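You operate a simulated robot arm through the tools that you are given. There is no shell and no other tool. Be economical: measure what you need, move in short steps, check, and stop when the job is done.

You are at the controls of a simulated two-armed robot. One attempt, no reset.

Task
Wipe the dust off the orange panel, carry it to the padded stand and hang tag 203 on its peg.
Fine: use the blue wiper block and leave it on the table. Set down upright: blue wiper block. What is to be rubbed or washed off counts as gone when no trace of it is left.

It is judged by the outcome, as a careful person would: the job done as asked, and still so three seconds after it is handed in. It fails if anything else is knocked over, pushed out of place, dropped, spilled or broken.

Robot
Two 7-joint arms with two-finger grippers on one trunk, on a base that drives. Base frame: it is fixed to the floor where the robot stands at the start and does not move with it; the origin is under the middle of the robot, x ahead of it, y to its left, z up; the surface under the hand at the start is at about z = 800. Readings come in mm, degrees, newtons and seconds.
The left shoulder is at the start at [90, 162, 950], the right one opposite. With the tool pointing down near the work surface each hand reaches from about 300 to 780 mm from the robot's upright axis, wherever it stands, measured 20 degrees to its own side. Places, roughly: peg of the padded stand [400, 1400, 800]; top of the padded stand [700, 1200, 900]; top of the wood-topped table [600, -200, 800]. Payload 2.45 kg a hand.
The TCP of each hand is the grasp point between the finger pads, 26 mm short of the fingertips. In the tool frame z runs along the fingers and y along their closing line. Largest opening 96 mm; the body of the gripper starts 69 mm behind the TCP.
Orientation is that of the tool frame in the base frame, as a unit quaternion [x, y, z, w]. With the fingers straight down and closing along the base's y, the tool's x points along the base's -x, its y along +y and its z along -z.

Tools
- The arms move only by the tool send_rows. It takes "left_deltas", "right_deltas" or both (then of equal length, played together; a hand with none holds still); each is a list of rows, each a list of 7 numbers: the shift along the tool's x, y, z in mm, then the turn, a rotation vector about the tool's x, y, z in degrees, then the gripper command, from -1 (shut) to 1 (fully open), values between in proportion. In form: [[dx, dy, dz, ax, ay, az, hand], ...]. A call has 1 to 10 rows; each row shifts and turns the commanded pose from where the row before left it, along the tool's axes as they then stand. Rows are played at 5 a second. More than 50 mm and 8.6 degrees between two rows, or a gripper value outside its range, and nothing of the call is played. A pose out of reach is approached as far as the arm can. The call stops where the force on the tool passes 90 N (or 10 N more than at its start, if that is more) or the arm is blocked; 0.2 s more then pass. Each finger halts on what it meets, pressing with about 21 N; the grip force reading is that of the motor and also rises with nothing between the fingers. The clock runs only during rows and for 0.2 s after the last one: add rows that do not move to give the fingers time. The reply holds the time, the measured pose of the TCP, the force on the tool along the base axes, the opening and the grip force, in the units named above and with some noise, with the torque about the TCP (base axes, N m) and any sound that the robot's microphone picked up.
- Cameras (640 x 400 px; columns grow to the right, rows downward): "scene" is now at [266, -0.2, 1416.4]; the picture's right is [0.14, -0.99, -0.00], its down [-0.80, -0.12, -0.59] and it looks along [0.59, 0.09, -0.81] (base axes); focal length 284 px, centre (320, 200). "left" rides on the left gripper at [82, -3, -98] in its tool frame; the picture's right is [0.04, 1.00, 0.00], its down [-0.73, 0.03, -0.68] and it looks along [-0.68, 0.03, 0.73] (tool axes); focal length 256 px, centre (320, 200). "right" rides on the right gripper at [82, 3, -98] in its tool frame; the picture's right is [-0.04, 1.00, 0.00], its down [-0.73, -0.03, -0.68] and it looks along [-0.68, -0.03, 0.73] (tool axes); focal length 256 px, centre (320, 200).
- grab_frame(camera): a new picture of that camera. The clock stands still meanwhile.
- lift_body(by): slides the trunk up (or, below 0, down) by that many mm; the arms and the scene camera ride with it, the base frame stays. It gives what a move gives, with no picture.
- roll_base(legs): drives the robot by 1 to 6 legs, each [ahead, left, turn to the left] in mm, mm and degrees, along the robot's own axes; the way and the turn of a leg run together, so that a leg with both is an arc; at most 1500 mm and 180 degrees a leg. The arms and the cameras ride along, it lands a little off, and it stops where it bumps. It gives what a move gives.
- head_to(pan, tilt): turns the head with the scene camera to pan (to the left, within 120 degrees either way) and tilt (down, from -29 to 69), counted from straight ahead of the robot. It gives what a move gives.
- pixel_to_xyz(camera, pixels): there is no depth. For up to 12 entries [column, row, z] of the newest picture of that camera ("zoom" is the newest enlarged one), the place [x, y] in the base frame at which the ray of that pixel passes the height z, good to about 3 mm, but the place of the scene camera against the robot may be out by one fixed shift of up to 18 mm in any direction. The clock stands still meanwhile.
- zoom(camera, box): a new picture of the part [left, top, right, bottom] of that camera's present view, enlarged. The clock stands still meanwhile.
- job_done(): hands the job in; it is judged then, once.

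Go step by step. Measure first, check grasps and placings, and put right what went wrong. The budget is 80 turns and 70 pictures, counting those below and the enlarged ones. Unless the task says otherwise, let go and move clear before handing in, and close with one line.

The tools are called after "Call:" as a command line: name --argument value ..., lists and objects as JSON in quotes. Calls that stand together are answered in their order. send_rows: Moves the arms, as the interface text tells. Its arguments: {"type":"object","properties":{"left_deltas":{"type":"array"},"right_deltas":{"type":"array"}},"required":[]} The other tools are called the same way: lift_body (by) slides the trunk up or down; roll_base (legs) drives the base; head_to (pan, tilt) turns the head that bears the scene camera; grab_frame (camera) takes a picture; pixel_to_xyz (camera, pixels) gives the place at which the rays of pixels pass given heights; zoom (camera, box) takes an enlarged picture of a part of a camera's view; job_done () hands the job in.

At the start:

```text
time: 0.0
left_ee_pos: [534.4, 328.0, 1096.6]
left_orientation: [0.0, 1.0, 0.0, -0.001]
left_force: [-0.1, 0.0, 0.3]
left_ft_torque: [0.02, 0.02, -0.03]
left_width: 96.2
left_grip_force: 0.1
right_ee_pos: [503.1, -171.8, 1104.4]
right_orientation: [0.0, 1.0, 0.0, 0.0]
right_force: [-0.2, 0.4, -0.2]
right_ft_torque: [-0.02, 0.02, -0.02]
right_width: 95.9
right_grip_force: 0.0
trunk travel left (down, up): [-125.0, 442.0]
robot x, y, heading: [0.1, -0.5, -0.0]
head pan, tilt: [8.3, 53.3]
```

scene: 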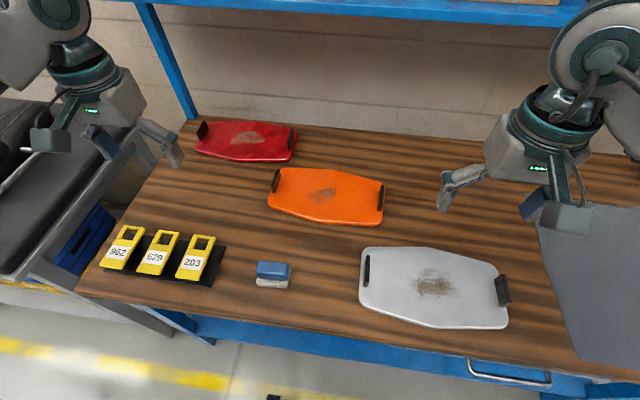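
right: 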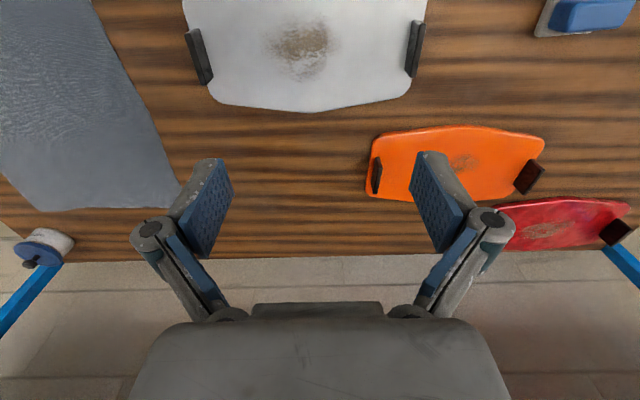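
left: 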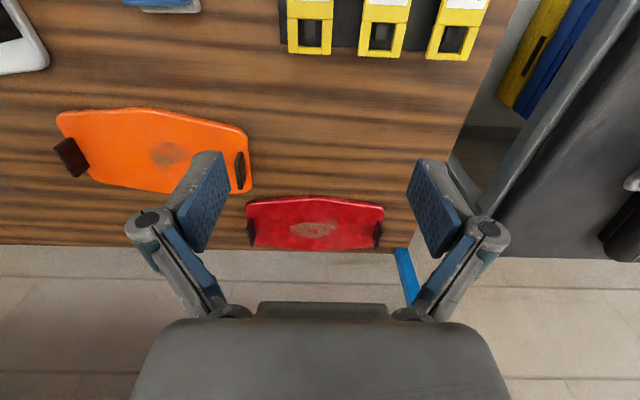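

The scene shows the orange panel near (327,196) with dark handles at (276,180) and (381,197), the wiper at (273,274), and tag 203 at (195,257). I'll enlarge these and measure them.

Call:
zoom --camera "scene" --box '[250, 150, 410, 250]'

Call:
zoom --camera "scene" --box '[90, 210, 310, 310]'

Call:
pixel_to_xyz --camera "scene" --pixels '[[276, 180, 820], [381, 197, 820], [273, 268, 840], [273, 284, 800], [195, 257, 810], [322, 194, 810], [203, 240, 810], [190, 278, 810], [258, 280, 800], [289, 287, 800]]'

Call:
pixel_to_xyz --camera "right" --pixels '[[376, 175, 820], [529, 177, 820], [463, 162, 810]]'

Call:
pixel_to_xyz --camera "left" --pixels '[[240, 173, 820], [71, 157, 820], [167, 153, 810], [163, 3, 830], [446, 30, 810]]'

```text
4.00 times, centred on (330, 200) of scene
```

zoom: 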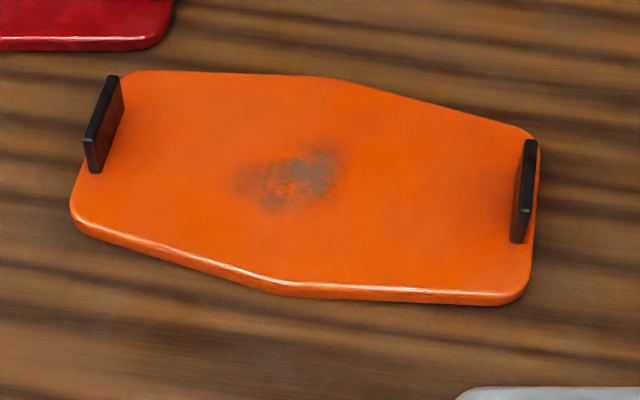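

```text
2.91 times, centred on (200, 260) of scene
```

zoom: 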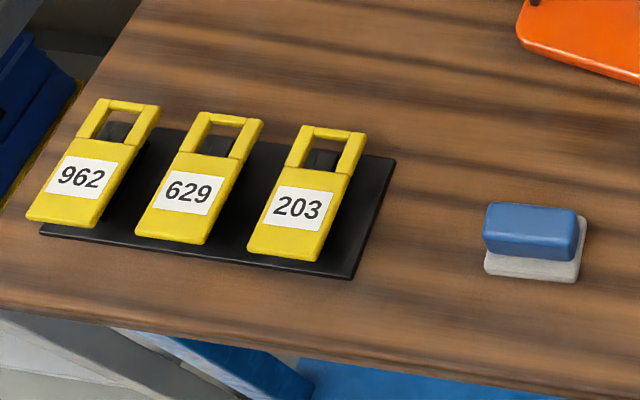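

```text
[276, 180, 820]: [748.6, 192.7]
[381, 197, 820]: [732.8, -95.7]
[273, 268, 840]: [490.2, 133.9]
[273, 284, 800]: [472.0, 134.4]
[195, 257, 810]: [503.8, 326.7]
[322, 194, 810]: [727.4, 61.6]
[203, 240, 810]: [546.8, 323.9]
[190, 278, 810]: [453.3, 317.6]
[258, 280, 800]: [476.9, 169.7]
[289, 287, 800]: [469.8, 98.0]
```

```text
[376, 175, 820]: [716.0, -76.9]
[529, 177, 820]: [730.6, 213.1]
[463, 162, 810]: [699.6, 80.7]
```

```text
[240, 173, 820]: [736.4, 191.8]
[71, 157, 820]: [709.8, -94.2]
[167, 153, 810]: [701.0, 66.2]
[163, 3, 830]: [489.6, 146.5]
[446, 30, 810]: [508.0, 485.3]
```

The handles are about 290 mm apart and the dust sits at about (705,70). I'll look at the stand next, and zoom on the wiper and tags from the left hand camera.

Call:
head_to --pan 65 --tilt 30

Call:
grab_frame --camera "scene"

```text
time: 1.3
left_ee_pos: [529.4, 328.9, 1099.7]
left_orientation: [0.0, 1.0, 0.0, 0.002]
left_force: [1.0, 0.0, -1.1]
left_ft_torque: [-0.02, 0.02, -0.02]
left_width: 95.9
left_grip_force: 0.1
right_ee_pos: [498.3, -170.9, 1106.5]
right_orientation: [0.0, 1.0, 0.0, 0.001]
right_force: [0.8, 0.3, -0.3]
right_ft_torque: [-0.04, -0.04, 0.03]
right_width: 96.0
right_grip_force: 0.1
trunk travel left (down, up): [-125.0, 442.0]
robot x, y, heading: [1.3, -0.5, 0.2]
head pan, tilt: [65.0, 30.0]
```

```text
64 pictures are left
```

scene: 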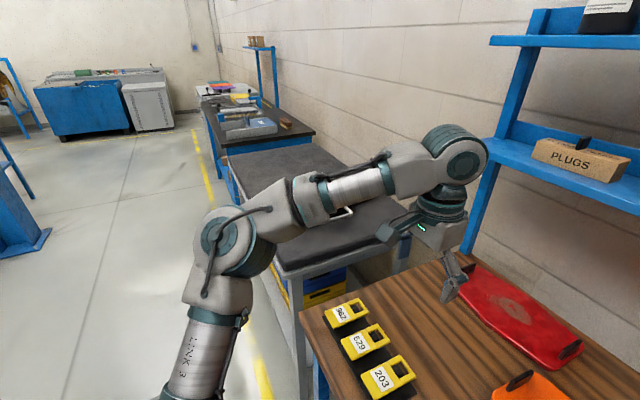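

The stand is visible at about (300,170), mostly hidden behind the left arm, so I'll look again once I've driven there. First the wiper: I'm moving the left hand above it.

Call:
send_rows --left_deltas '[[10, -39, 20, 0, 0, 0, 1], [10, -39, 20, 0, 0, 0, 1], [10, -39, 20, 0, 0, 0, 1], [10, -39, 20, 0, 0, 0, 1], [8, -36, 20, 0, 0, 0, 1], [0, 0, 0, 0, 0, 0, 1]]'

Call:
grab_frame --camera "left"

Call:
zoom --camera "left" --box '[240, 20, 400, 120]'

```text
time: 2.7
left_ee_pos: [482.7, 136.3, 1001.2]
left_orientation: [0.0, 1.0, 0.001, 0.003]
left_force: [-0.6, 0.9, -0.4]
left_ft_torque: [-0.02, 0.0, -0.03]
left_width: 95.9
left_grip_force: 0.0
right_ee_pos: [497.2, -172.9, 1107.4]
right_orientation: [0.001, 1.0, 0.0, 0.002]
right_force: [-0.8, 0.0, 0.6]
right_ft_torque: [0.03, -0.03, 0.01]
right_width: 95.9
right_grip_force: 0.0
trunk travel left (down, up): [-125.0, 442.0]
robot x, y, heading: [0.5, -1.2, 0.2]
head pan, tilt: [65.0, 30.0]
```

```text
63 pictures are left
```

left: 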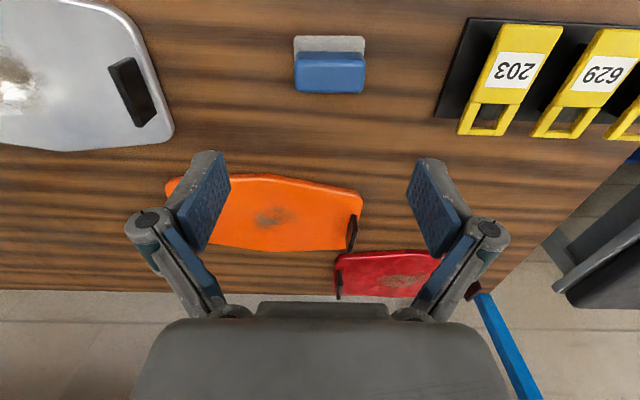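

```text
4.00 times, centred on (320, 70) of left
```

zoom: 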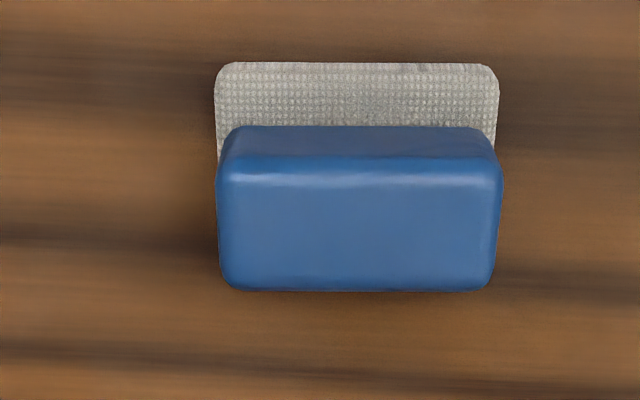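

I can see the pad's near edge at zoom row 63, the block's near face from 125 to 170 and its top from 170 to 290. I'll convert these to sizes.

Call:
pixel_to_xyz --camera "zoom" --pixels '[[218, 80, 812], [498, 80, 812], [355, 63, 812], [355, 125, 812], [355, 170, 840], [355, 170, 850], [355, 290, 840], [355, 290, 850], [217, 210, 840], [502, 210, 840], [217, 210, 850], [502, 210, 850]]'

Call:
pixel_to_xyz --camera "left" --pixels '[[497, 27, 810], [562, 33, 810], [459, 134, 810], [500, 136, 810], [475, 103, 810], [518, 105, 810], [271, 216, 808], [180, 183, 820], [352, 233, 820]]'

```text
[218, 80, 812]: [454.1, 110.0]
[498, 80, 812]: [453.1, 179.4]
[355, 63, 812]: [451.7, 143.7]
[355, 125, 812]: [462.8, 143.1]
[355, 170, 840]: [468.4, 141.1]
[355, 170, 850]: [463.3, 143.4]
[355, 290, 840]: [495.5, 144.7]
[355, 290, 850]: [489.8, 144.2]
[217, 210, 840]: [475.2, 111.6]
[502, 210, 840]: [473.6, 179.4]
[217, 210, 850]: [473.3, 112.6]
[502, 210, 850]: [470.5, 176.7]
```

```text
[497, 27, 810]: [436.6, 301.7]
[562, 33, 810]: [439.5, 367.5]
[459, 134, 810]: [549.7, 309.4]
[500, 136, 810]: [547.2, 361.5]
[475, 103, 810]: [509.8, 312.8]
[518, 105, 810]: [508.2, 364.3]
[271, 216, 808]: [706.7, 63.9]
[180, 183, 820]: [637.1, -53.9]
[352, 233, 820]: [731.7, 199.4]
```

The wiper's centre is about (477,144) with the top at about z 848, and it is 66–70 mm long in y, so the open hand fits over it. I'm lowering and closing.

Call:
send_rows --left_deltas '[[6, 8, 0, 0, 0, 0, 1], [0, 0, 45, 0, 0, 0, 1], [0, 0, 45, 0, 0, 0, 1], [0, 0, 40, 0, 0, 0, 1], [0, 0, 28, 0, 0, 0, 1], [0, 0, 0, 0, 0, 0, 1]]'

Call:
grab_frame --camera "left"

```text
time: 4.1
left_ee_pos: [477.7, 144.6, 842.0]
left_orientation: [0.0, 1.0, 0.0, 0.003]
left_force: [-0.2, 1.2, 0.2]
left_ft_torque: [0.02, 0.02, 0.0]
left_width: 96.1
left_grip_force: 0.0
right_ee_pos: [497.4, -172.8, 1107.7]
right_orientation: [0.0, 1.0, 0.0, 0.002]
right_force: [-0.5, -1.0, -0.2]
right_ft_torque: [0.0, 0.02, -0.01]
right_width: 96.0
right_grip_force: 0.1
trunk travel left (down, up): [-125.0, 442.0]
robot x, y, heading: [-2.4, 1.0, 0.3]
head pan, tilt: [65.0, 30.0]
```

```text
61 pictures are left
```

left: 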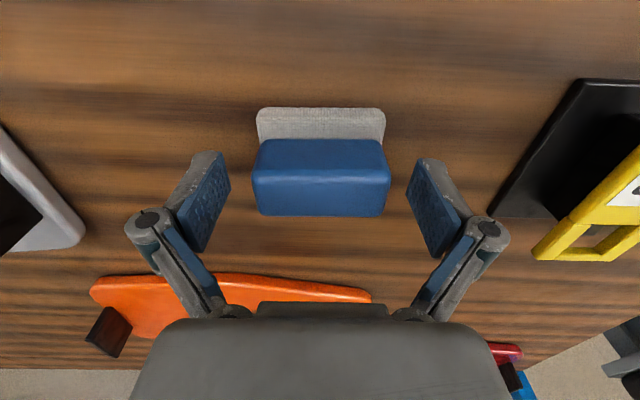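

The block sits between the pads, at columns 252–390 between 230 and 410. I'm closing, lifting, and turning the head to watch the table.

Call:
send_rows --left_deltas '[[0, 0, 0, 0, 0, 0, -1], [0, 0, 0, 0, 0, 0, -1], [0, 0, 0, 0, 0, 0, -1], [0, 0, -40, 0, 0, 0, -1], [0, 0, -40, 0, 0, 0, -1], [0, 0, 0, 0, 0, 0, -1]]'

Call:
head_to --pan 8 --tilt 50

Call:
grab_frame --camera "left"

Call:
grab_frame --camera "scene"

```text
time: 5.5
left_ee_pos: [475.3, 142.0, 921.8]
left_orientation: [0.0, 1.0, 0.0, 0.002]
left_force: [0.2, -0.3, 0.0]
left_ft_torque: [-0.02, -0.02, -0.02]
left_width: 65.6
left_grip_force: 21.0
right_ee_pos: [499.7, -173.2, 1106.6]
right_orientation: [0.0, 1.0, 0.0, 0.002]
right_force: [-0.6, -0.2, 0.5]
right_ft_torque: [-0.04, -0.01, 0.01]
right_width: 95.9
right_grip_force: 0.0
trunk travel left (down, up): [-125.0, 442.0]
robot x, y, heading: [-1.9, 1.6, -0.2]
head pan, tilt: [65.0, 30.0]
```

```text
time: 6.7
left_ee_pos: [475.2, 142.7, 922.3]
left_orientation: [0.0, 1.0, 0.0, 0.001]
left_force: [-1.3, 0.2, -0.5]
left_ft_torque: [0.01, 0.0, 0.02]
left_width: 65.2
left_grip_force: 20.7
right_ee_pos: [499.5, -173.2, 1106.6]
right_orientation: [0.0, 1.0, 0.0, 0.002]
right_force: [0.1, 0.6, 0.3]
right_ft_torque: [0.01, 0.03, 0.01]
right_width: 95.9
right_grip_force: 0.0
trunk travel left (down, up): [-125.0, 442.0]
robot x, y, heading: [0.4, 3.3, -0.2]
head pan, tilt: [8.0, 50.0]
```

```text
60 pictures are left
```

left: 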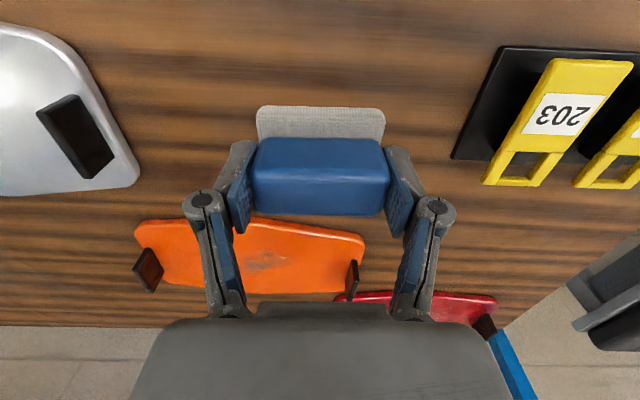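

```text
59 pictures are left
```

scene: 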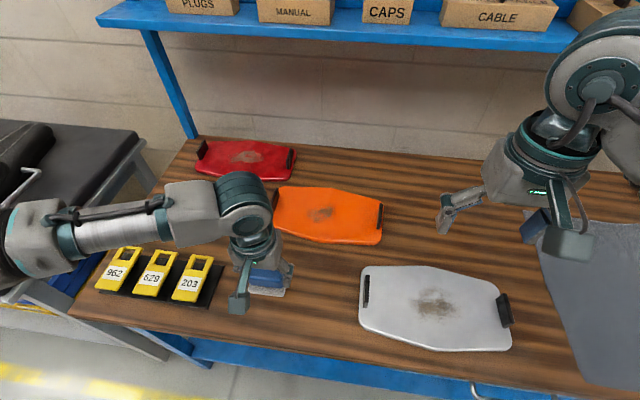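

The wiper is held firmly, 65 mm wide at 21 N. The pad bottom is about 42 mm below the TCP. I'll go over the near-right part of the dust at about (675,50).

Call:
send_rows --left_deltas '[[-40, -19, 4, 0, 0, 0, -1], [-40, -19, 4, 0, 0, 0, -1], [-40, -19, 4, 0, 0, 0, -1], [-40, -19, 4, 0, 0, 0, -1], [-40, -19, 6, 0, 0, 0, -1], [0, 0, 10, 0, 0, 0, -1], [0, 0, 8, 0, 0, 0, -1]]'

Call:
grab_frame --camera "left"

Call:
grab_frame --camera "scene"

```text
time: 8.3
left_ee_pos: [553.0, 140.2, 870.8]
left_orientation: [0.0, 1.0, -0.001, 0.002]
left_force: [0.9, -0.3, -0.6]
left_ft_torque: [0.01, 0.0, 0.02]
left_width: 65.2
left_grip_force: 21.7
left hand out of reach, approached as far as the arm can: row 2, 3, 4, 5
right_ee_pos: [500.3, -172.4, 1107.2]
right_orientation: [-0.001, 1.0, -0.001, 0.002]
right_force: [0.8, 0.5, 0.5]
right_ft_torque: [0.04, 0.0, 0.01]
right_width: 95.9
right_grip_force: 0.0
trunk travel left (down, up): [-125.0, 442.0]
robot x, y, heading: [-0.1, -2.3, -0.2]
head pan, tilt: [8.0, 50.0]
```

```text
58 pictures are left
```

left: 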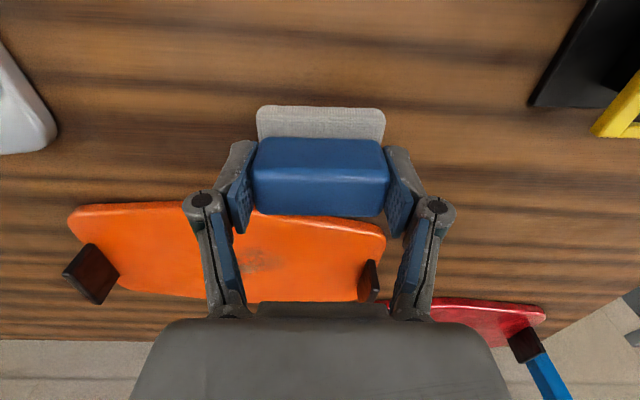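

```text
57 pictures are left
```

scene: 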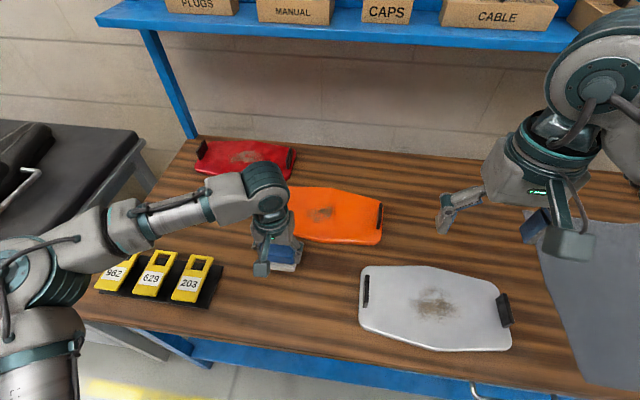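

The left arm stalled at (553,140), so its reach is limited in this pose. I'll raise the hand, then drive ahead a little and to the right, so the dust ends up in front-left of the robot.

Call:
send_rows --left_deltas '[[0, 0, -40, 0, 0, 0, -1], [0, 0, -40, 0, 0, 0, -1], [0, 0, 0, 0, 0, 0, -1]]'

Call:
roll_base --legs '[[0, -120, 0], [70, 0, 0]]'

```text
time: 9.1
left_ee_pos: [553.8, 148.7, 934.0]
left_orientation: [0.0, 1.0, 0.0, 0.001]
left_force: [0.0, 1.1, -0.5]
left_ft_torque: [0.02, 0.0, -0.02]
left_width: 65.3
left_grip_force: 21.2
left hand out of reach, approached as far as the arm can: row 2
right_ee_pos: [499.4, -173.3, 1106.8]
right_orientation: [0.0, 1.0, 0.0, 0.002]
right_force: [0.4, -0.6, 0.3]
right_ft_torque: [-0.03, -0.01, -0.01]
right_width: 96.1
right_grip_force: 0.0
trunk travel left (down, up): [-125.0, 442.0]
robot x, y, heading: [-2.2, -1.1, 0.2]
head pan, tilt: [8.0, 50.0]
```

```text
time: 11.0
left_ee_pos: [627.1, 45.3, 930.7]
left_orientation: [-0.002, 1.0, -0.007, 0.001]
left_force: [0.8, 1.1, -1.7]
left_ft_torque: [-0.11, 0.05, 0.01]
left_width: 64.8
left_grip_force: 21.3
right_ee_pos: [571.5, -273.7, 1108.1]
right_orientation: [-0.001, 1.0, -0.008, 0.001]
right_force: [-0.2, 0.9, -1.2]
right_ft_torque: [-0.12, 0.01, 0.01]
right_width: 96.0
right_grip_force: 0.1
trunk travel left (down, up): [-125.0, 442.0]
robot x, y, heading: [67.2, -116.5, 0.1]
head pan, tilt: [8.0, 50.0]
```

The base moved without bumping, and the hand is now at (627,45). I'm trying the reach forward over the dust.

Call:
send_rows --left_deltas '[[-25, 5, 5, 0, 0, 0, -1], [-25, 0, 10, 0, 0, 0, -1], [0, 0, 20, 0, 0, 0, -1], [0, 0, 20, 0, 0, 0, -1], [0, 0, 0, 0, 0, 0, -1]]'

Call:
grab_frame --camera "left"

Call:
grab_frame --camera "scene"

```text
time: 12.2
left_ee_pos: [664.7, 54.8, 883.4]
left_orientation: [-0.001, 1.0, -0.006, 0.005]
left_force: [1.4, -0.7, 0.2]
left_ft_torque: [0.06, -0.01, 0.0]
left_width: 65.3
left_grip_force: 21.2
left hand out of reach, approached as far as the arm can: row 2
right_ee_pos: [566.3, -277.3, 1110.6]
right_orientation: [-0.001, 1.0, -0.007, 0.003]
right_force: [-1.0, -0.1, 0.1]
right_ft_torque: [0.0, 0.03, 0.01]
right_width: 95.7
right_grip_force: 0.0
trunk travel left (down, up): [-125.0, 442.0]
robot x, y, heading: [75.7, -115.7, 0.1]
head pan, tilt: [8.0, 50.0]
```

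```text
56 pictures are left
```

left: 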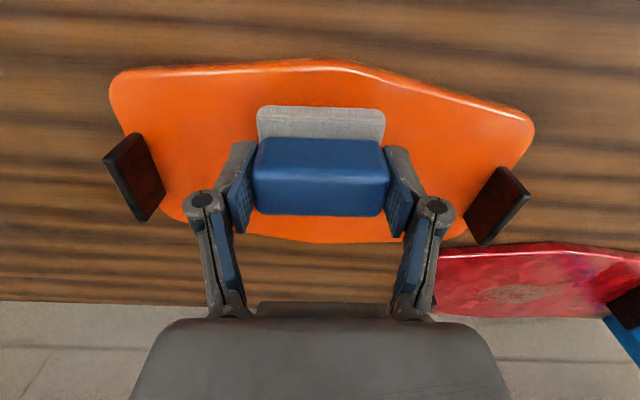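

```text
55 pictures are left
```

scene: 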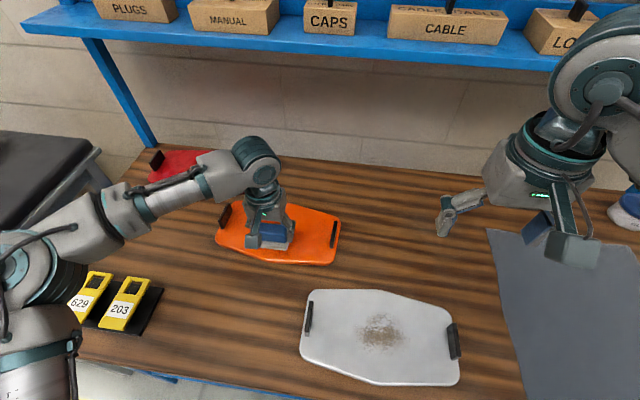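

The hand is now over the near half of the panel and row 2 was only partly reached. I'll test forward reach again at this lower height, and check where the table edge is.

Call:
send_rows --left_deltas '[[-20, 0, 0, 0, 0, 0, -1], [-20, 0, 0, 0, 0, 0, -1], [-20, 0, 0, 0, 0, 0, -1], [-20, 0, 0, 0, 0, 0, -1], [0, 0, 0, 0, 0, 0, -1]]'

Call:
pixel_to_xyz --camera "scene" --pixels '[[160, 372, 800], [240, 388, 800]]'

```text
time: 13.4
left_ee_pos: [686.2, 65.9, 884.9]
left_orientation: [-0.002, 1.0, -0.005, 0.004]
left_force: [0.3, 0.7, -0.6]
left_ft_torque: [0.0, 0.02, 0.0]
left_width: 64.9
left_grip_force: 21.2
left hand out of reach, approached as far as the arm can: row 1, 2, 3, 4
right_ee_pos: [564.3, -277.9, 1111.2]
right_orientation: [-0.001, 1.0, -0.006, 0.004]
right_force: [0.2, 0.1, -0.7]
right_ft_torque: [0.03, 0.0, 0.04]
right_width: 96.0
right_grip_force: 0.1
trunk travel left (down, up): [-125.0, 442.0]
robot x, y, heading: [73.6, -118.1, 0.3]
head pan, tilt: [8.0, 50.0]
```

```text
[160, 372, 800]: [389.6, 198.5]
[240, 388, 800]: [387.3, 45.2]
```

The left hand stalls at 640 mm from the axis. I'll look straight down to see how much gap there is between the base and the table edge at x≈388.

Call:
head_to --pan 0 --tilt 69

Call:
grab_frame --camera "scene"

```text
time: 14.2
left_ee_pos: [686.5, 65.6, 885.2]
left_orientation: [-0.003, 1.0, -0.005, 0.004]
left_force: [-0.1, 0.5, -0.1]
left_ft_torque: [0.03, 0.01, 0.04]
left_width: 65.2
left_grip_force: 20.7
right_ee_pos: [564.6, -278.5, 1110.0]
right_orientation: [-0.002, 1.0, -0.006, 0.004]
right_force: [0.7, -0.3, -0.7]
right_ft_torque: [-0.01, -0.03, 0.01]
right_width: 96.1
right_grip_force: 0.0
trunk travel left (down, up): [-125.0, 442.0]
robot x, y, heading: [72.6, -115.2, -0.5]
head pan, tilt: [0.0, 68.8]
```

```text
54 pictures are left
```

scene: 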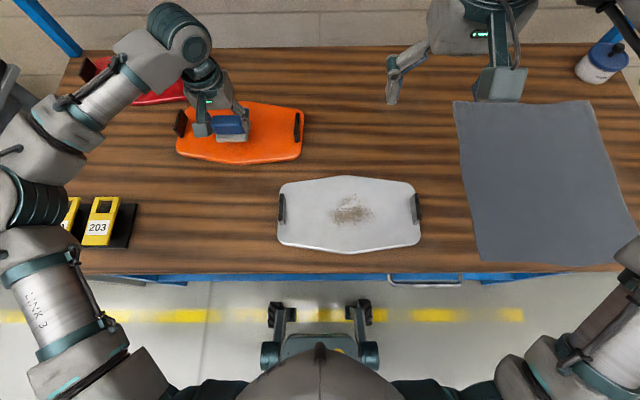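

The base's front feet at (280,310) and (355,305) look free, with open space under the table. I'll measure the gap.

Call:
pixel_to_xyz --camera "scene" --pixels '[[275, 303, 80], [320, 345, 300], [320, 345, 800], [320, 345, 1200], [180, 283, 700], [430, 284, 700], [320, 275, 800]]'

```text
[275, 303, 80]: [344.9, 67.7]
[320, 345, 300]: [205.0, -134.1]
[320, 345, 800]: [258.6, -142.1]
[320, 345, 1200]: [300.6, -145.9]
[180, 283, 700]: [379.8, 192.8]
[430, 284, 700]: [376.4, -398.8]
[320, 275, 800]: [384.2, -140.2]
```

The elbow isn't straight, so the limit is wrist posture. I'll try raising the trunk by 80 mm and reaching forward again.

Call:
lift_body --by 80

Call:
send_rows --left_deltas '[[0, 0, 40, 0, 0, 0, -1], [0, 0, 40, 0, 0, 0, -1], [-20, 0, 0, 0, 0, 0, -1], [-20, 0, 0, 0, 0, 0, -1], [-20, 0, 0, 0, 0, 0, -1], [0, 0, 0, 0, 0, 0, -1]]'

```text
time: 15.4
left_ee_pos: [667.3, 94.6, 1023.9]
left_orientation: [-0.007, 0.998, -0.016, 0.062]
left_force: [0.8, 1.1, -1.1]
left_ft_torque: [-0.12, 0.06, 0.0]
left_width: 65.1
left_grip_force: 21.1
right_ee_pos: [567.2, -247.6, 1191.9]
right_orientation: [-0.003, 1.0, -0.018, 0.002]
right_force: [-0.3, 1.0, 0.3]
right_ft_torque: [-0.05, -0.04, 0.0]
right_width: 96.2
right_grip_force: 0.1
trunk travel left (down, up): [-205.0, 362.0]
robot x, y, heading: [71.1, -115.2, 0.2]
head pan, tilt: [0.0, 68.8]
```

```text
time: 16.8
left_ee_pos: [705.8, 90.8, 956.3]
left_orientation: [-0.004, 0.998, -0.008, 0.064]
left_force: [-1.0, 0.1, -0.3]
left_ft_torque: [0.0, 0.04, -0.01]
left_width: 65.0
left_grip_force: 21.1
left hand out of reach, approached as far as the arm can: row 3, 4, 5
right_ee_pos: [564.5, -274.8, 1191.6]
right_orientation: [-0.001, 1.0, -0.007, 0.003]
right_force: [-0.1, 0.1, 0.6]
right_ft_torque: [-0.02, -0.01, 0.0]
right_width: 96.0
right_grip_force: 0.0
trunk travel left (down, up): [-205.0, 362.0]
robot x, y, heading: [75.1, -114.0, 0.0]
head pan, tilt: [0.0, 68.8]
```

Raising the trunk helped: x is now 706, though the hand is tilted about 7°. I'll straighten the tilt and come down.

Call:
send_rows --left_deltas '[[0, 0, 20, 0, 3.7, 0, -1], [0, 0, 20, 0, 3.6, 0, -1], [0, -10, 20, 0, 0, 0, -1], [0, -10, 10, 0, 0, 0, -1], [0, 0, 0, 0, 0, 0, -1]]'

Call:
grab_frame --camera "scene"

```text
time: 18.0
left_ee_pos: [684.7, 102.0, 880.7]
left_orientation: [-0.004, 1.0, -0.015, 0.001]
left_force: [-0.6, 1.0, -0.7]
left_ft_torque: [-0.02, -0.01, -0.04]
left_width: 64.6
left_grip_force: 20.5
left hand out of reach, approached as far as the arm can: row 1, 2, 3, 4
right_ee_pos: [565.5, -256.1, 1194.1]
right_orientation: [-0.003, 1.0, -0.014, 0.004]
right_force: [0.6, 0.6, 0.0]
right_ft_torque: [-0.03, -0.02, 0.0]
right_width: 95.9
right_grip_force: 0.0
trunk travel left (down, up): [-205.0, 362.0]
robot x, y, heading: [71.6, -115.8, -0.1]
head pan, tilt: [0.0, 68.8]
```

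```text
53 pictures are left
```

scene: 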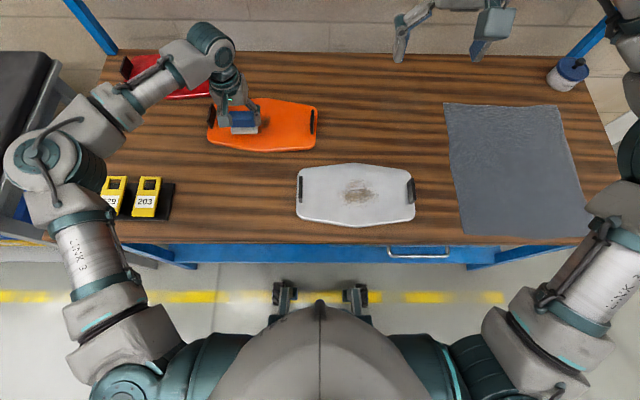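

The reach limit is about 650 mm from the axis, so I need to get closer. The feet are clear of the drawer front, which is higher than they are, so I'll drive ahead 60 mm.

Call:
roll_base --legs '[[60, 0, 0]]'

Call:
grab_frame --camera "scene"

```text
time: 18.9
left_ee_pos: [745.5, 83.3, 883.1]
left_orientation: [-0.002, 1.0, -0.008, 0.002]
left_force: [-0.6, -0.1, -1.4]
left_ft_torque: [0.07, 0.02, 0.0]
left_width: 65.2
left_grip_force: 21.0
right_ee_pos: [624.6, -278.4, 1192.2]
right_orientation: [0.0, 1.0, -0.006, 0.004]
right_force: [0.8, 0.3, 0.0]
right_ft_torque: [0.04, 0.05, -0.03]
right_width: 96.0
right_grip_force: 0.1
trunk travel left (down, up): [-205.0, 362.0]
robot x, y, heading: [129.9, -120.4, -0.1]
head pan, tilt: [0.0, 68.8]
```

```text
52 pictures are left
```

scene: 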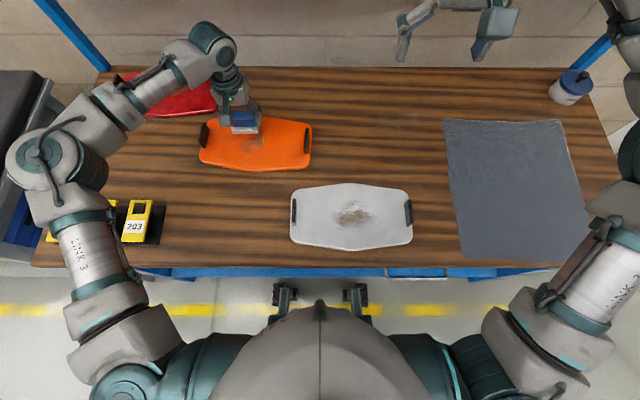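

The base is clear of the table and the hand is at (745,83), past the dust. I'm moving to the far right corner of the dust and lowering gently to feel contact.

Call:
send_rows --left_deltas '[[8, -20, 5, 0, 0, 0, -1], [7, -16, 10, 0, 0, 0, -1], [0, 0, 4, 0, 0, 0, -1], [0, 0, 4, 0, 0, 0, -1], [0, 0, 3, 0, 0, 0, -1], [0, 0, 0, 0, 0, 0, -1]]'

```text
time: 20.4
left_ee_pos: [715.2, 66.9, 859.7]
left_orientation: [-0.003, 1.0, -0.011, 0.003]
left_force: [0.4, -0.1, 2.3]
left_ft_torque: [0.06, 0.1, 0.02]
left_width: 65.2
left_grip_force: 21.2
left hand out of reach, approached as far as the arm can: row 1, 2
right_ee_pos: [619.9, -266.7, 1194.6]
right_orientation: [-0.002, 1.0, -0.01, 0.007]
right_force: [0.5, 1.6, -0.4]
right_ft_torque: [-0.05, 0.0, 0.02]
right_width: 96.0
right_grip_force: 0.0
trunk travel left (down, up): [-205.0, 362.0]
robot x, y, heading: [131.6, -115.4, 0.1]
head pan, tilt: [0.0, 68.8]
```

Light contact at z 860 with 2.3 N. I'll press slightly more and stroke back and forth.

Call:
send_rows --left_deltas '[[0, 0, 3, 0, 0, 0, -1], [20, 0, 0, 0, 0, 0, -1], [20, 0, 0, 0, 0, 0, -1], [0, -15, 0, 0, 0, 0, -1], [-20, 0, 0, 0, 0, 0, -1], [-20, 0, 0, 0, 0, 0, -1], [0, 0, 0, 0, 0, 0, -1]]'

Call:
zoom --camera "scene" --box '[180, 90, 340, 190]'

```text
time: 21.9
left_ee_pos: [707.3, 48.2, 859.8]
left_orientation: [-0.003, 1.0, -0.007, 0.005]
left_force: [-0.3, 0.2, 0.0]
left_ft_torque: [-0.01, -0.01, -0.02]
left_width: 65.5
left_grip_force: 21.3
left hand out of reach, approached as far as the arm can: row 6
right_ee_pos: [621.7, -280.7, 1194.0]
right_orientation: [0.0, 1.0, -0.005, 0.007]
right_force: [-0.3, -0.4, 0.1]
right_ft_torque: [-0.04, -0.02, -0.01]
right_width: 95.9
right_grip_force: 0.1
trunk travel left (down, up): [-205.0, 362.0]
robot x, y, heading: [129.5, -121.9, -0.3]
head pan, tilt: [0.0, 68.8]
```

```text
4.00 times, centred on (260, 140) of scene
```

zoom: 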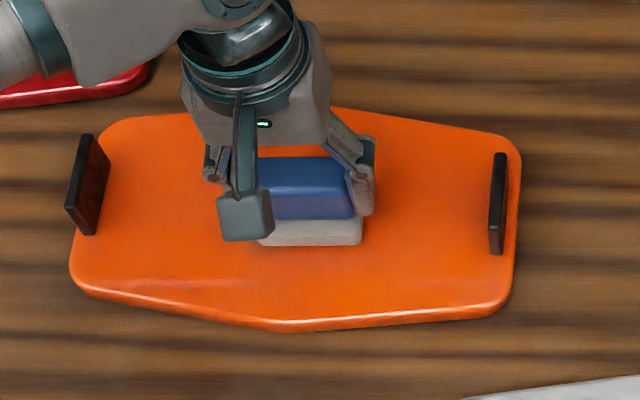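

The visible parts look clean, but I'm at the reach limit again and have lost contact. I'll lift a bit and drive 50 mm closer before finishing the wipe.

Call:
send_rows --left_deltas '[[0, 0, -25, 0, 0, 0, -1], [0, 0, 0, 0, 0, 0, -1]]'

Call:
roll_base --legs '[[50, 0, 0]]'

Call:
grab_frame --camera "scene"

```text
time: 22.6
left_ee_pos: [707.8, 37.5, 884.7]
left_orientation: [-0.002, 1.0, -0.003, 0.003]
left_force: [0.1, -1.5, -0.1]
left_ft_torque: [0.03, -0.02, 0.03]
left_width: 65.3
left_grip_force: 21.1
right_ee_pos: [621.0, -295.4, 1190.4]
right_orientation: [0.0, 1.0, 0.0, 0.005]
right_force: [0.1, -0.5, 0.0]
right_ft_torque: [0.02, 0.01, 0.0]
right_width: 96.2
right_grip_force: 0.0
trunk travel left (down, up): [-205.0, 362.0]
robot x, y, heading: [134.0, -117.7, -0.1]
head pan, tilt: [0.0, 68.8]
```

```text
time: 23.5
left_ee_pos: [750.1, 51.3, 881.1]
left_orientation: [-0.005, 1.0, -0.006, 0.002]
left_force: [0.6, -0.7, -1.2]
left_ft_torque: [0.02, 0.05, -0.02]
left_width: 65.4
left_grip_force: 21.2
right_ee_pos: [666.0, -279.3, 1191.2]
right_orientation: [-0.002, 1.0, -0.005, 0.003]
right_force: [0.8, 0.1, -0.5]
right_ft_torque: [0.02, 0.09, 0.03]
right_width: 96.0
right_grip_force: 0.2
trunk travel left (down, up): [-205.0, 362.0]
robot x, y, heading: [174.4, -115.6, 0.1]
head pan, tilt: [0.0, 68.8]
```

```text
50 pictures are left
```

scene: 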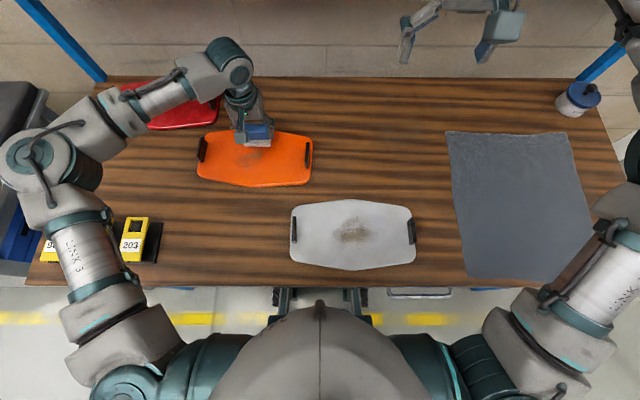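

Call:
zoom --camera "scene" --box '[180, 110, 340, 210]'

Call:
pixel_to_xyz --camera "scene" --pixels '[[251, 157, 815], [255, 140, 855], [202, 148, 840], [309, 153, 840]]'

```text
4.00 times, centred on (260, 160) of scene
```

zoom: 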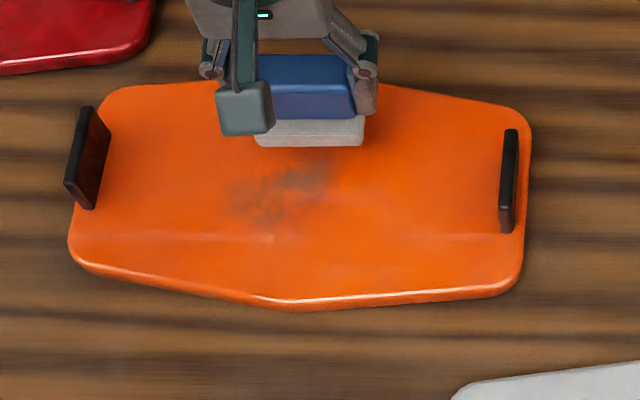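

```text
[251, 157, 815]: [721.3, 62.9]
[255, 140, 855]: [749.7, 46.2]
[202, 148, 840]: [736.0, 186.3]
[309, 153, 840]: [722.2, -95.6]
```

Dust remains at zoom (225–345, 155–220), faded but not gone. I'll place it relative to the pad's front edge at zoom (310,146).

Call:
pixel_to_xyz --camera "zoom" --pixels '[[310, 146, 839], [255, 146, 839], [365, 146, 839], [225, 200, 816], [345, 170, 816], [290, 155, 816], [270, 222, 816]]'

```text
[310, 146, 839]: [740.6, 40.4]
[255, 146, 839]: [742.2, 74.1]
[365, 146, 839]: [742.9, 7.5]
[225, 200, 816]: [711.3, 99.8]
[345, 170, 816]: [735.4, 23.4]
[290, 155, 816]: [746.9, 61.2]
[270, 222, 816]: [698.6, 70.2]
```

Correcting for the camera shift, the dust spans x 682–731 and y 34–111. I'm pressing down at (735,55) and stroking along x.

Call:
send_rows --left_deltas '[[15, 4, 10, 0, 0, 0, -1], [0, 0, 8, 0, 0, 0, -1], [0, 0, 6, 0, 0, 0, -1], [0, 0, 4, 0, 0, 0, -1], [0, 0, 0, 0, 0, 0, -1]]'

```text
time: 24.7
left_ee_pos: [726.4, 49.4, 857.6]
left_orientation: [-0.004, 1.0, -0.003, 0.005]
left_force: [0.3, 1.0, 0.5]
left_ft_torque: [-0.06, -0.05, 0.02]
left_width: 65.1
left_grip_force: 21.1
right_ee_pos: [656.2, -287.0, 1193.1]
right_orientation: [-0.002, 1.0, -0.002, 0.007]
right_force: [-0.2, -0.3, -0.8]
right_ft_torque: [0.0, 0.02, 0.03]
right_width: 96.1
right_grip_force: 0.0
trunk travel left (down, up): [-205.0, 362.0]
robot x, y, heading: [169.9, -118.8, 0.1]
head pan, tilt: [0.0, 68.8]
```

There is no contact force yet at 857.6, so I'm going a little lower.

Call:
send_rows --left_deltas '[[0, 0, 3, 0, 0, 0, -1], [0, 0, 3, 0, 0, 0, -1], [0, 0, 0, 0, 0, 0, -1]]'

```text
time: 25.5
left_ee_pos: [727.4, 49.8, 855.5]
left_orientation: [-0.004, 1.0, -0.004, 0.008]
left_force: [-0.3, 3.1, 17.1]
left_ft_torque: [0.1, -0.06, 0.01]
left_width: 65.6
left_grip_force: 20.5
right_ee_pos: [655.7, -285.5, 1194.0]
right_orientation: [-0.002, 1.0, -0.002, 0.008]
right_force: [0.0, -0.2, 0.7]
right_ft_torque: [0.06, 0.01, 0.01]
right_width: 96.0
right_grip_force: 0.0
trunk travel left (down, up): [-205.0, 362.0]
robot x, y, heading: [170.6, -115.0, 0.4]
head pan, tilt: [0.0, 68.8]
```

17 N of pressure now. I'm stroking over the whole dust area.

Call:
send_rows --left_deltas '[[25, 0, 0, 0, 0, 0, -1], [25, 0, 0, 0, 0, 0, -1], [0, 18, 0, 0, 0, 0, -1], [-25, 0, 0, 0, 0, 0, -1], [-25, 0, 0, 0, 0, 0, -1], [0, 18, 0, 0, 0, 0, -1], [25, 0, 0, 0, 0, 0, -1], [25, 0, 0, 0, 0, 0, -1], [0, -18, 0, 0, 0, 0, -1], [0, -18, 0, 0, 0, 0, -1]]'

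Call:
zoom --camera "scene" --box '[180, 110, 340, 210]'

```text
time: 27.7
left_ee_pos: [677.9, 49.8, 853.5]
left_orientation: [-0.004, 1.0, -0.003, 0.006]
left_force: [0.0, 3.8, 6.5]
left_ft_torque: [0.45, 0.03, -0.03]
left_width: 65.4
left_grip_force: 21.0
right_ee_pos: [656.7, -285.1, 1194.2]
right_orientation: [-0.002, 1.0, -0.003, 0.008]
right_force: [-0.3, 0.1, 0.4]
right_ft_torque: [0.01, 0.01, 0.01]
right_width: 95.9
right_grip_force: 0.0
trunk travel left (down, up): [-205.0, 362.0]
robot x, y, heading: [171.7, -120.5, -0.0]
head pan, tilt: [0.0, 68.8]
```

```text
4.00 times, centred on (260, 160) of scene
```

zoom: 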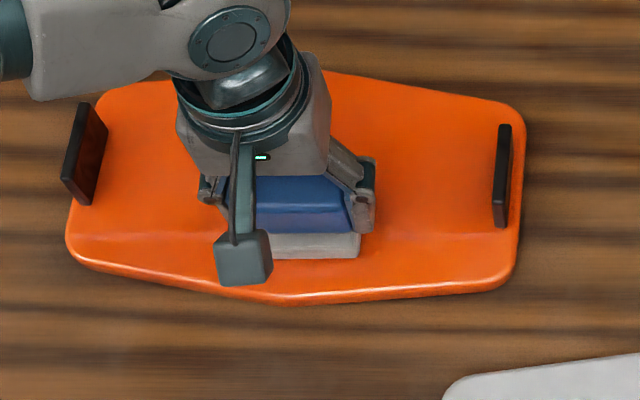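

The contact held and the panel barely moved. I'll make a second pass, then lift and pull back to look.

Call:
send_rows --left_deltas '[[-25, 0, 1, 0, 0, 0, -1], [-25, 0, 0, 0, 0, 0, -1], [0, 18, 0, 0, 0, 0, -1], [25, 0, 0, 0, 0, 0, -1], [25, 0, 0, 0, 0, 0, -1], [0, 20, 0, 0, 0, 0, -1], [-25, 0, 0, 0, 0, 0, -1], [-25, 0, 0, 0, 0, 0, -1], [0, 0, -30, 0, 0, 0, -1], [0, 0, -20, 0, 0, 0, -1]]'

Call:
send_rows --left_deltas '[[45, 0, 0, 0, 0, 0, -1], [45, 0, 0, 0, 0, 0, -1], [45, 0, 0, 0, 0, 0, -1], [45, 10, 0, 0, 0, 0, -1], [40, 10, 0, 0, 0, 0, -1], [0, 0, 0, 0, 0, 0, -1]]'

Call:
zoom --camera "scene" --box '[180, 110, 340, 210]'

Call:
grab_frame --camera "left"

```text
time: 29.9
left_ee_pos: [726.0, 88.1, 901.7]
left_orientation: [-0.005, 1.0, -0.003, 0.006]
left_force: [0.3, 0.5, -0.3]
left_ft_torque: [-0.02, 0.0, 0.02]
left_width: 65.6
left_grip_force: 21.1
right_ee_pos: [654.9, -284.6, 1195.3]
right_orientation: [-0.001, 1.0, -0.002, 0.009]
right_force: [0.1, 0.1, 0.2]
right_ft_torque: [0.0, 0.03, -0.03]
right_width: 96.2
right_grip_force: 0.1
trunk travel left (down, up): [-205.0, 362.0]
robot x, y, heading: [171.7, -117.8, 0.3]
head pan, tilt: [0.0, 68.8]
```

```text
time: 31.3
left_ee_pos: [506.3, 108.1, 898.4]
left_orientation: [-0.004, 1.0, -0.003, 0.004]
left_force: [0.8, -0.4, -0.6]
left_ft_torque: [-0.01, 0.02, -0.02]
left_width: 65.3
left_grip_force: 21.4
right_ee_pos: [658.4, -284.7, 1193.0]
right_orientation: [-0.001, 1.0, -0.002, 0.007]
right_force: [0.6, -0.1, 0.3]
right_ft_torque: [-0.02, 0.06, 0.02]
right_width: 96.1
right_grip_force: 0.1
trunk travel left (down, up): [-205.0, 362.0]
robot x, y, heading: [169.3, -115.4, 0.3]
head pan, tilt: [0.0, 68.8]
```

```text
4.00 times, centred on (260, 160) of scene
```

zoom: 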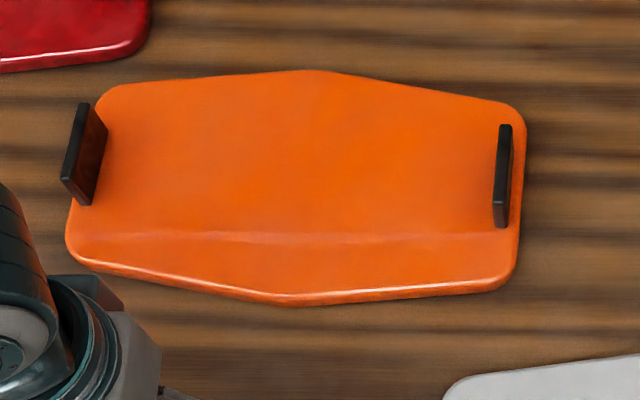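

```text
46 pictures are left
```

left: 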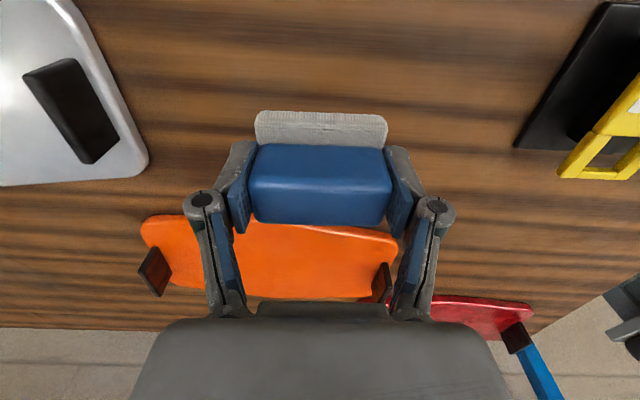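

The panel is clean in the enlarged picture. I'm returning the wiper to where it stood, lowering it until contact.

Call:
send_rows --left_deltas '[[14, 17, 10, 0, 0, 0, -1], [14, 18, 15, 0, 0, 0, -1], [0, 0, 15, 0, 0, 0, -1], [0, 0, 10, 0, 0, 0, -1], [0, 0, 4, 0, 0, 0, -1], [0, 0, 2, 0, 0, 0, -1], [0, 0, 0, 0, 0, 0, -1]]'

```text
time: 32.9
left_ee_pos: [493.7, 143.0, 844.0]
left_orientation: [-0.004, 1.0, -0.004, 0.004]
left_force: [1.1, 0.3, -0.9]
left_ft_torque: [0.01, -0.01, -0.01]
left_width: 65.2
left_grip_force: 21.2
left hand out of reach, approached as far as the arm can: row 2, 5
right_ee_pos: [655.5, -283.9, 1193.5]
right_orientation: [-0.002, 1.0, -0.002, 0.008]
right_force: [0.4, 0.4, 0.1]
right_ft_torque: [0.01, -0.03, 0.01]
right_width: 96.0
right_grip_force: 0.0
trunk travel left (down, up): [-205.0, 362.0]
robot x, y, heading: [169.0, -119.8, -0.1]
head pan, tilt: [0.0, 68.8]
```

Height 844 with no contact, and I'm near the inner reach limit. I'll nudge 12 mm forward and go down to touch.

Call:
send_rows --left_deltas '[[-12, 0, 0, 0, 0, 0, -1], [0, 0, 2, 0, 0, 0, -1], [0, 0, 2, 0, 0, 0, -1], [0, 0, 1, 0, 0, 0, -1], [0, 0, 0, 0, 0, 0, -1]]'

```text
time: 34.1
left_ee_pos: [505.8, 143.4, 839.0]
left_orientation: [-0.004, 1.0, -0.004, 0.005]
left_force: [-0.2, 0.2, -0.7]
left_ft_torque: [0.0, 0.01, -0.01]
left_width: 65.1
left_grip_force: 21.2
right_ee_pos: [655.8, -284.8, 1193.9]
right_orientation: [-0.002, 1.0, -0.003, 0.007]
right_force: [-0.6, 0.1, 0.4]
right_ft_torque: [-0.02, -0.02, 0.0]
right_width: 96.0
right_grip_force: 0.0
trunk travel left (down, up): [-205.0, 362.0]
robot x, y, heading: [173.4, -122.5, 0.2]
head pan, tilt: [0.0, 68.8]
```

Call:
send_rows --left_deltas '[[0, 0, 2, 0, 0, 0, -1], [0, 0, 1, 0, 0, 0, -1], [0, 0, 0, 0, 0, 0, -1]]'

Call:
grab_frame --camera "left"

```text
time: 34.9
left_ee_pos: [505.7, 142.6, 837.1]
left_orientation: [-0.004, 1.0, -0.003, 0.006]
left_force: [0.7, 3.0, 10.3]
left_ft_torque: [0.46, 0.14, -0.06]
left_width: 65.4
left_grip_force: 20.8
right_ee_pos: [656.0, -284.9, 1194.3]
right_orientation: [-0.003, 1.0, -0.003, 0.008]
right_force: [0.9, 0.2, 0.9]
right_ft_torque: [0.03, -0.03, 0.01]
right_width: 96.2
right_grip_force: 0.0
trunk travel left (down, up): [-205.0, 362.0]
robot x, y, heading: [169.8, -118.5, 0.2]
head pan, tilt: [0.0, 68.8]
```

```text
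45 pictures are left
```

left: 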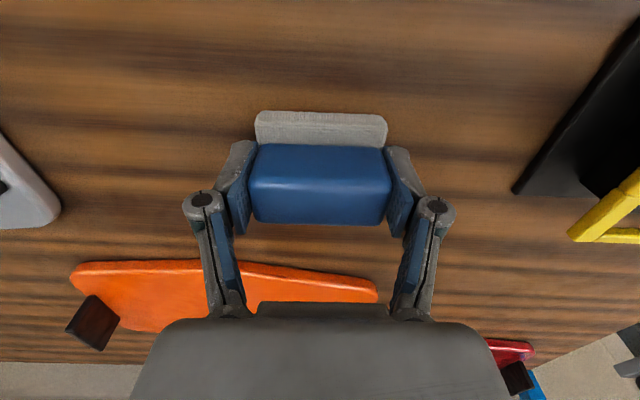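

Contact force is 10 N, so the wiper is on the table. I'm opening and rising straight up.

Call:
send_rows --left_deltas '[[0, 0, 0, 0, 0, 0, 1], [0, 0, 0, 0, 0, 0, 1], [0, 0, 0, 0, 0, 0, 1], [0, 0, -40, 0, 0, 0, 1], [0, 0, -40, 0, 0, 0, 1], [-20, 0, -40, 0, 0, 0, 1], [-20, 0, -30, 0, 0, 0, 1], [0, 0, 0, 0, 0, 0, 1]]'

Call:
grab_frame --camera "left"

```text
time: 36.7
left_ee_pos: [542.7, 144.1, 987.3]
left_orientation: [-0.003, 1.0, -0.004, 0.005]
left_force: [-0.5, 0.2, 0.6]
left_ft_torque: [-0.02, -0.02, 0.0]
left_width: 96.2
left_grip_force: 0.2
right_ee_pos: [656.7, -284.1, 1193.9]
right_orientation: [-0.002, 1.0, -0.003, 0.008]
right_force: [0.1, 0.4, -1.3]
right_ft_torque: [0.02, 0.0, -0.03]
right_width: 95.7
right_grip_force: 0.1
trunk travel left (down, up): [-205.0, 362.0]
robot x, y, heading: [167.6, -115.6, -0.0]
head pan, tilt: [0.0, 68.8]
```

```text
44 pictures are left
```

left: 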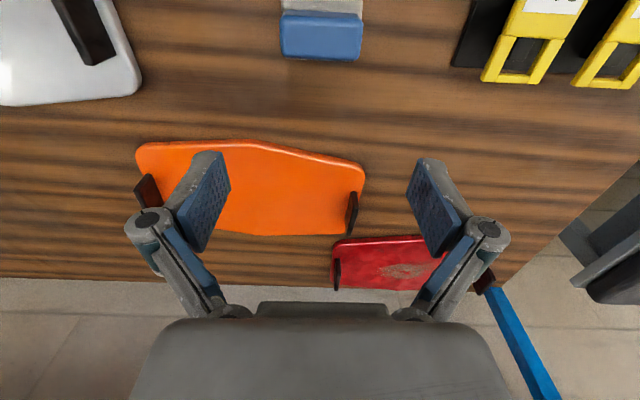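

The wiper stands upright at (322,35). Next I'll centre the robot on the panel at y≈60 by strafing left 180 mm.

Call:
roll_base --legs '[[0, 178, 0]]'

Call:
grab_frame --camera "scene"

Call:
zoom --camera "scene" --box '[240, 110, 400, 210]'

```text
time: 38.2
left_ee_pos: [542.4, 323.9, 988.7]
left_orientation: [-0.004, 1.0, -0.002, 0.006]
left_force: [-0.6, 0.0, -0.4]
left_ft_torque: [0.01, -0.01, 0.01]
left_width: 96.0
left_grip_force: 0.0
right_ee_pos: [654.0, -106.8, 1193.2]
right_orientation: [-0.001, 1.0, -0.001, 0.008]
right_force: [-0.5, 1.1, -0.7]
right_ft_torque: [0.01, 0.01, 0.04]
right_width: 96.0
right_grip_force: 0.1
trunk travel left (down, up): [-205.0, 362.0]
robot x, y, heading: [169.8, 63.6, 0.0]
head pan, tilt: [0.0, 68.8]
```

```text
43 pictures are left
```

scene: 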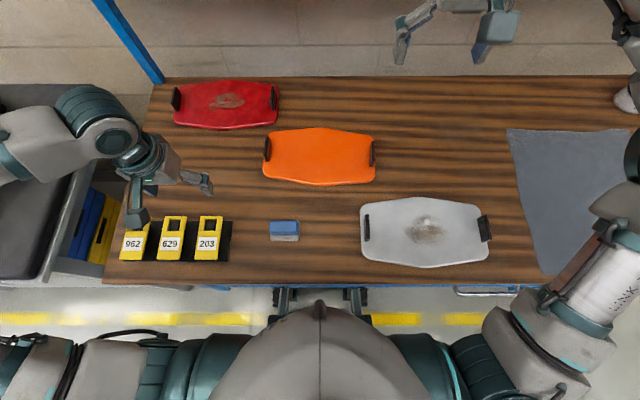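

```text
4.00 times, centred on (320, 160) of scene
```

zoom: 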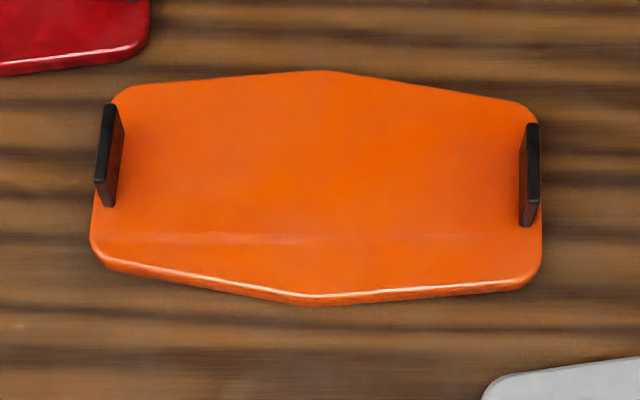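

The robot is centred and the panel is clean. I'll measure the handles' ends in the zoom.

Call:
pixel_to_xyz --camera "zoom" --pixels '[[111, 104, 850], [99, 180, 850], [108, 206, 812], [123, 135, 812], [534, 124, 850], [534, 200, 850], [525, 226, 812], [520, 150, 812], [99, 180, 840], [534, 200, 840], [111, 104, 840], [534, 124, 840]]'

```text
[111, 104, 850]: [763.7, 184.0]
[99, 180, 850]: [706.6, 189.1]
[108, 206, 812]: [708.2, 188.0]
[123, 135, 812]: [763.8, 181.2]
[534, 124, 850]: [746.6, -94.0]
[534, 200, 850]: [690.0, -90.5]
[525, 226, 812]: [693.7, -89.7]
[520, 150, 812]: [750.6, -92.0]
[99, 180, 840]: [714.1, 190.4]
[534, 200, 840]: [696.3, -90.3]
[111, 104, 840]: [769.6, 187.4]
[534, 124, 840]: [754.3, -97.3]
```

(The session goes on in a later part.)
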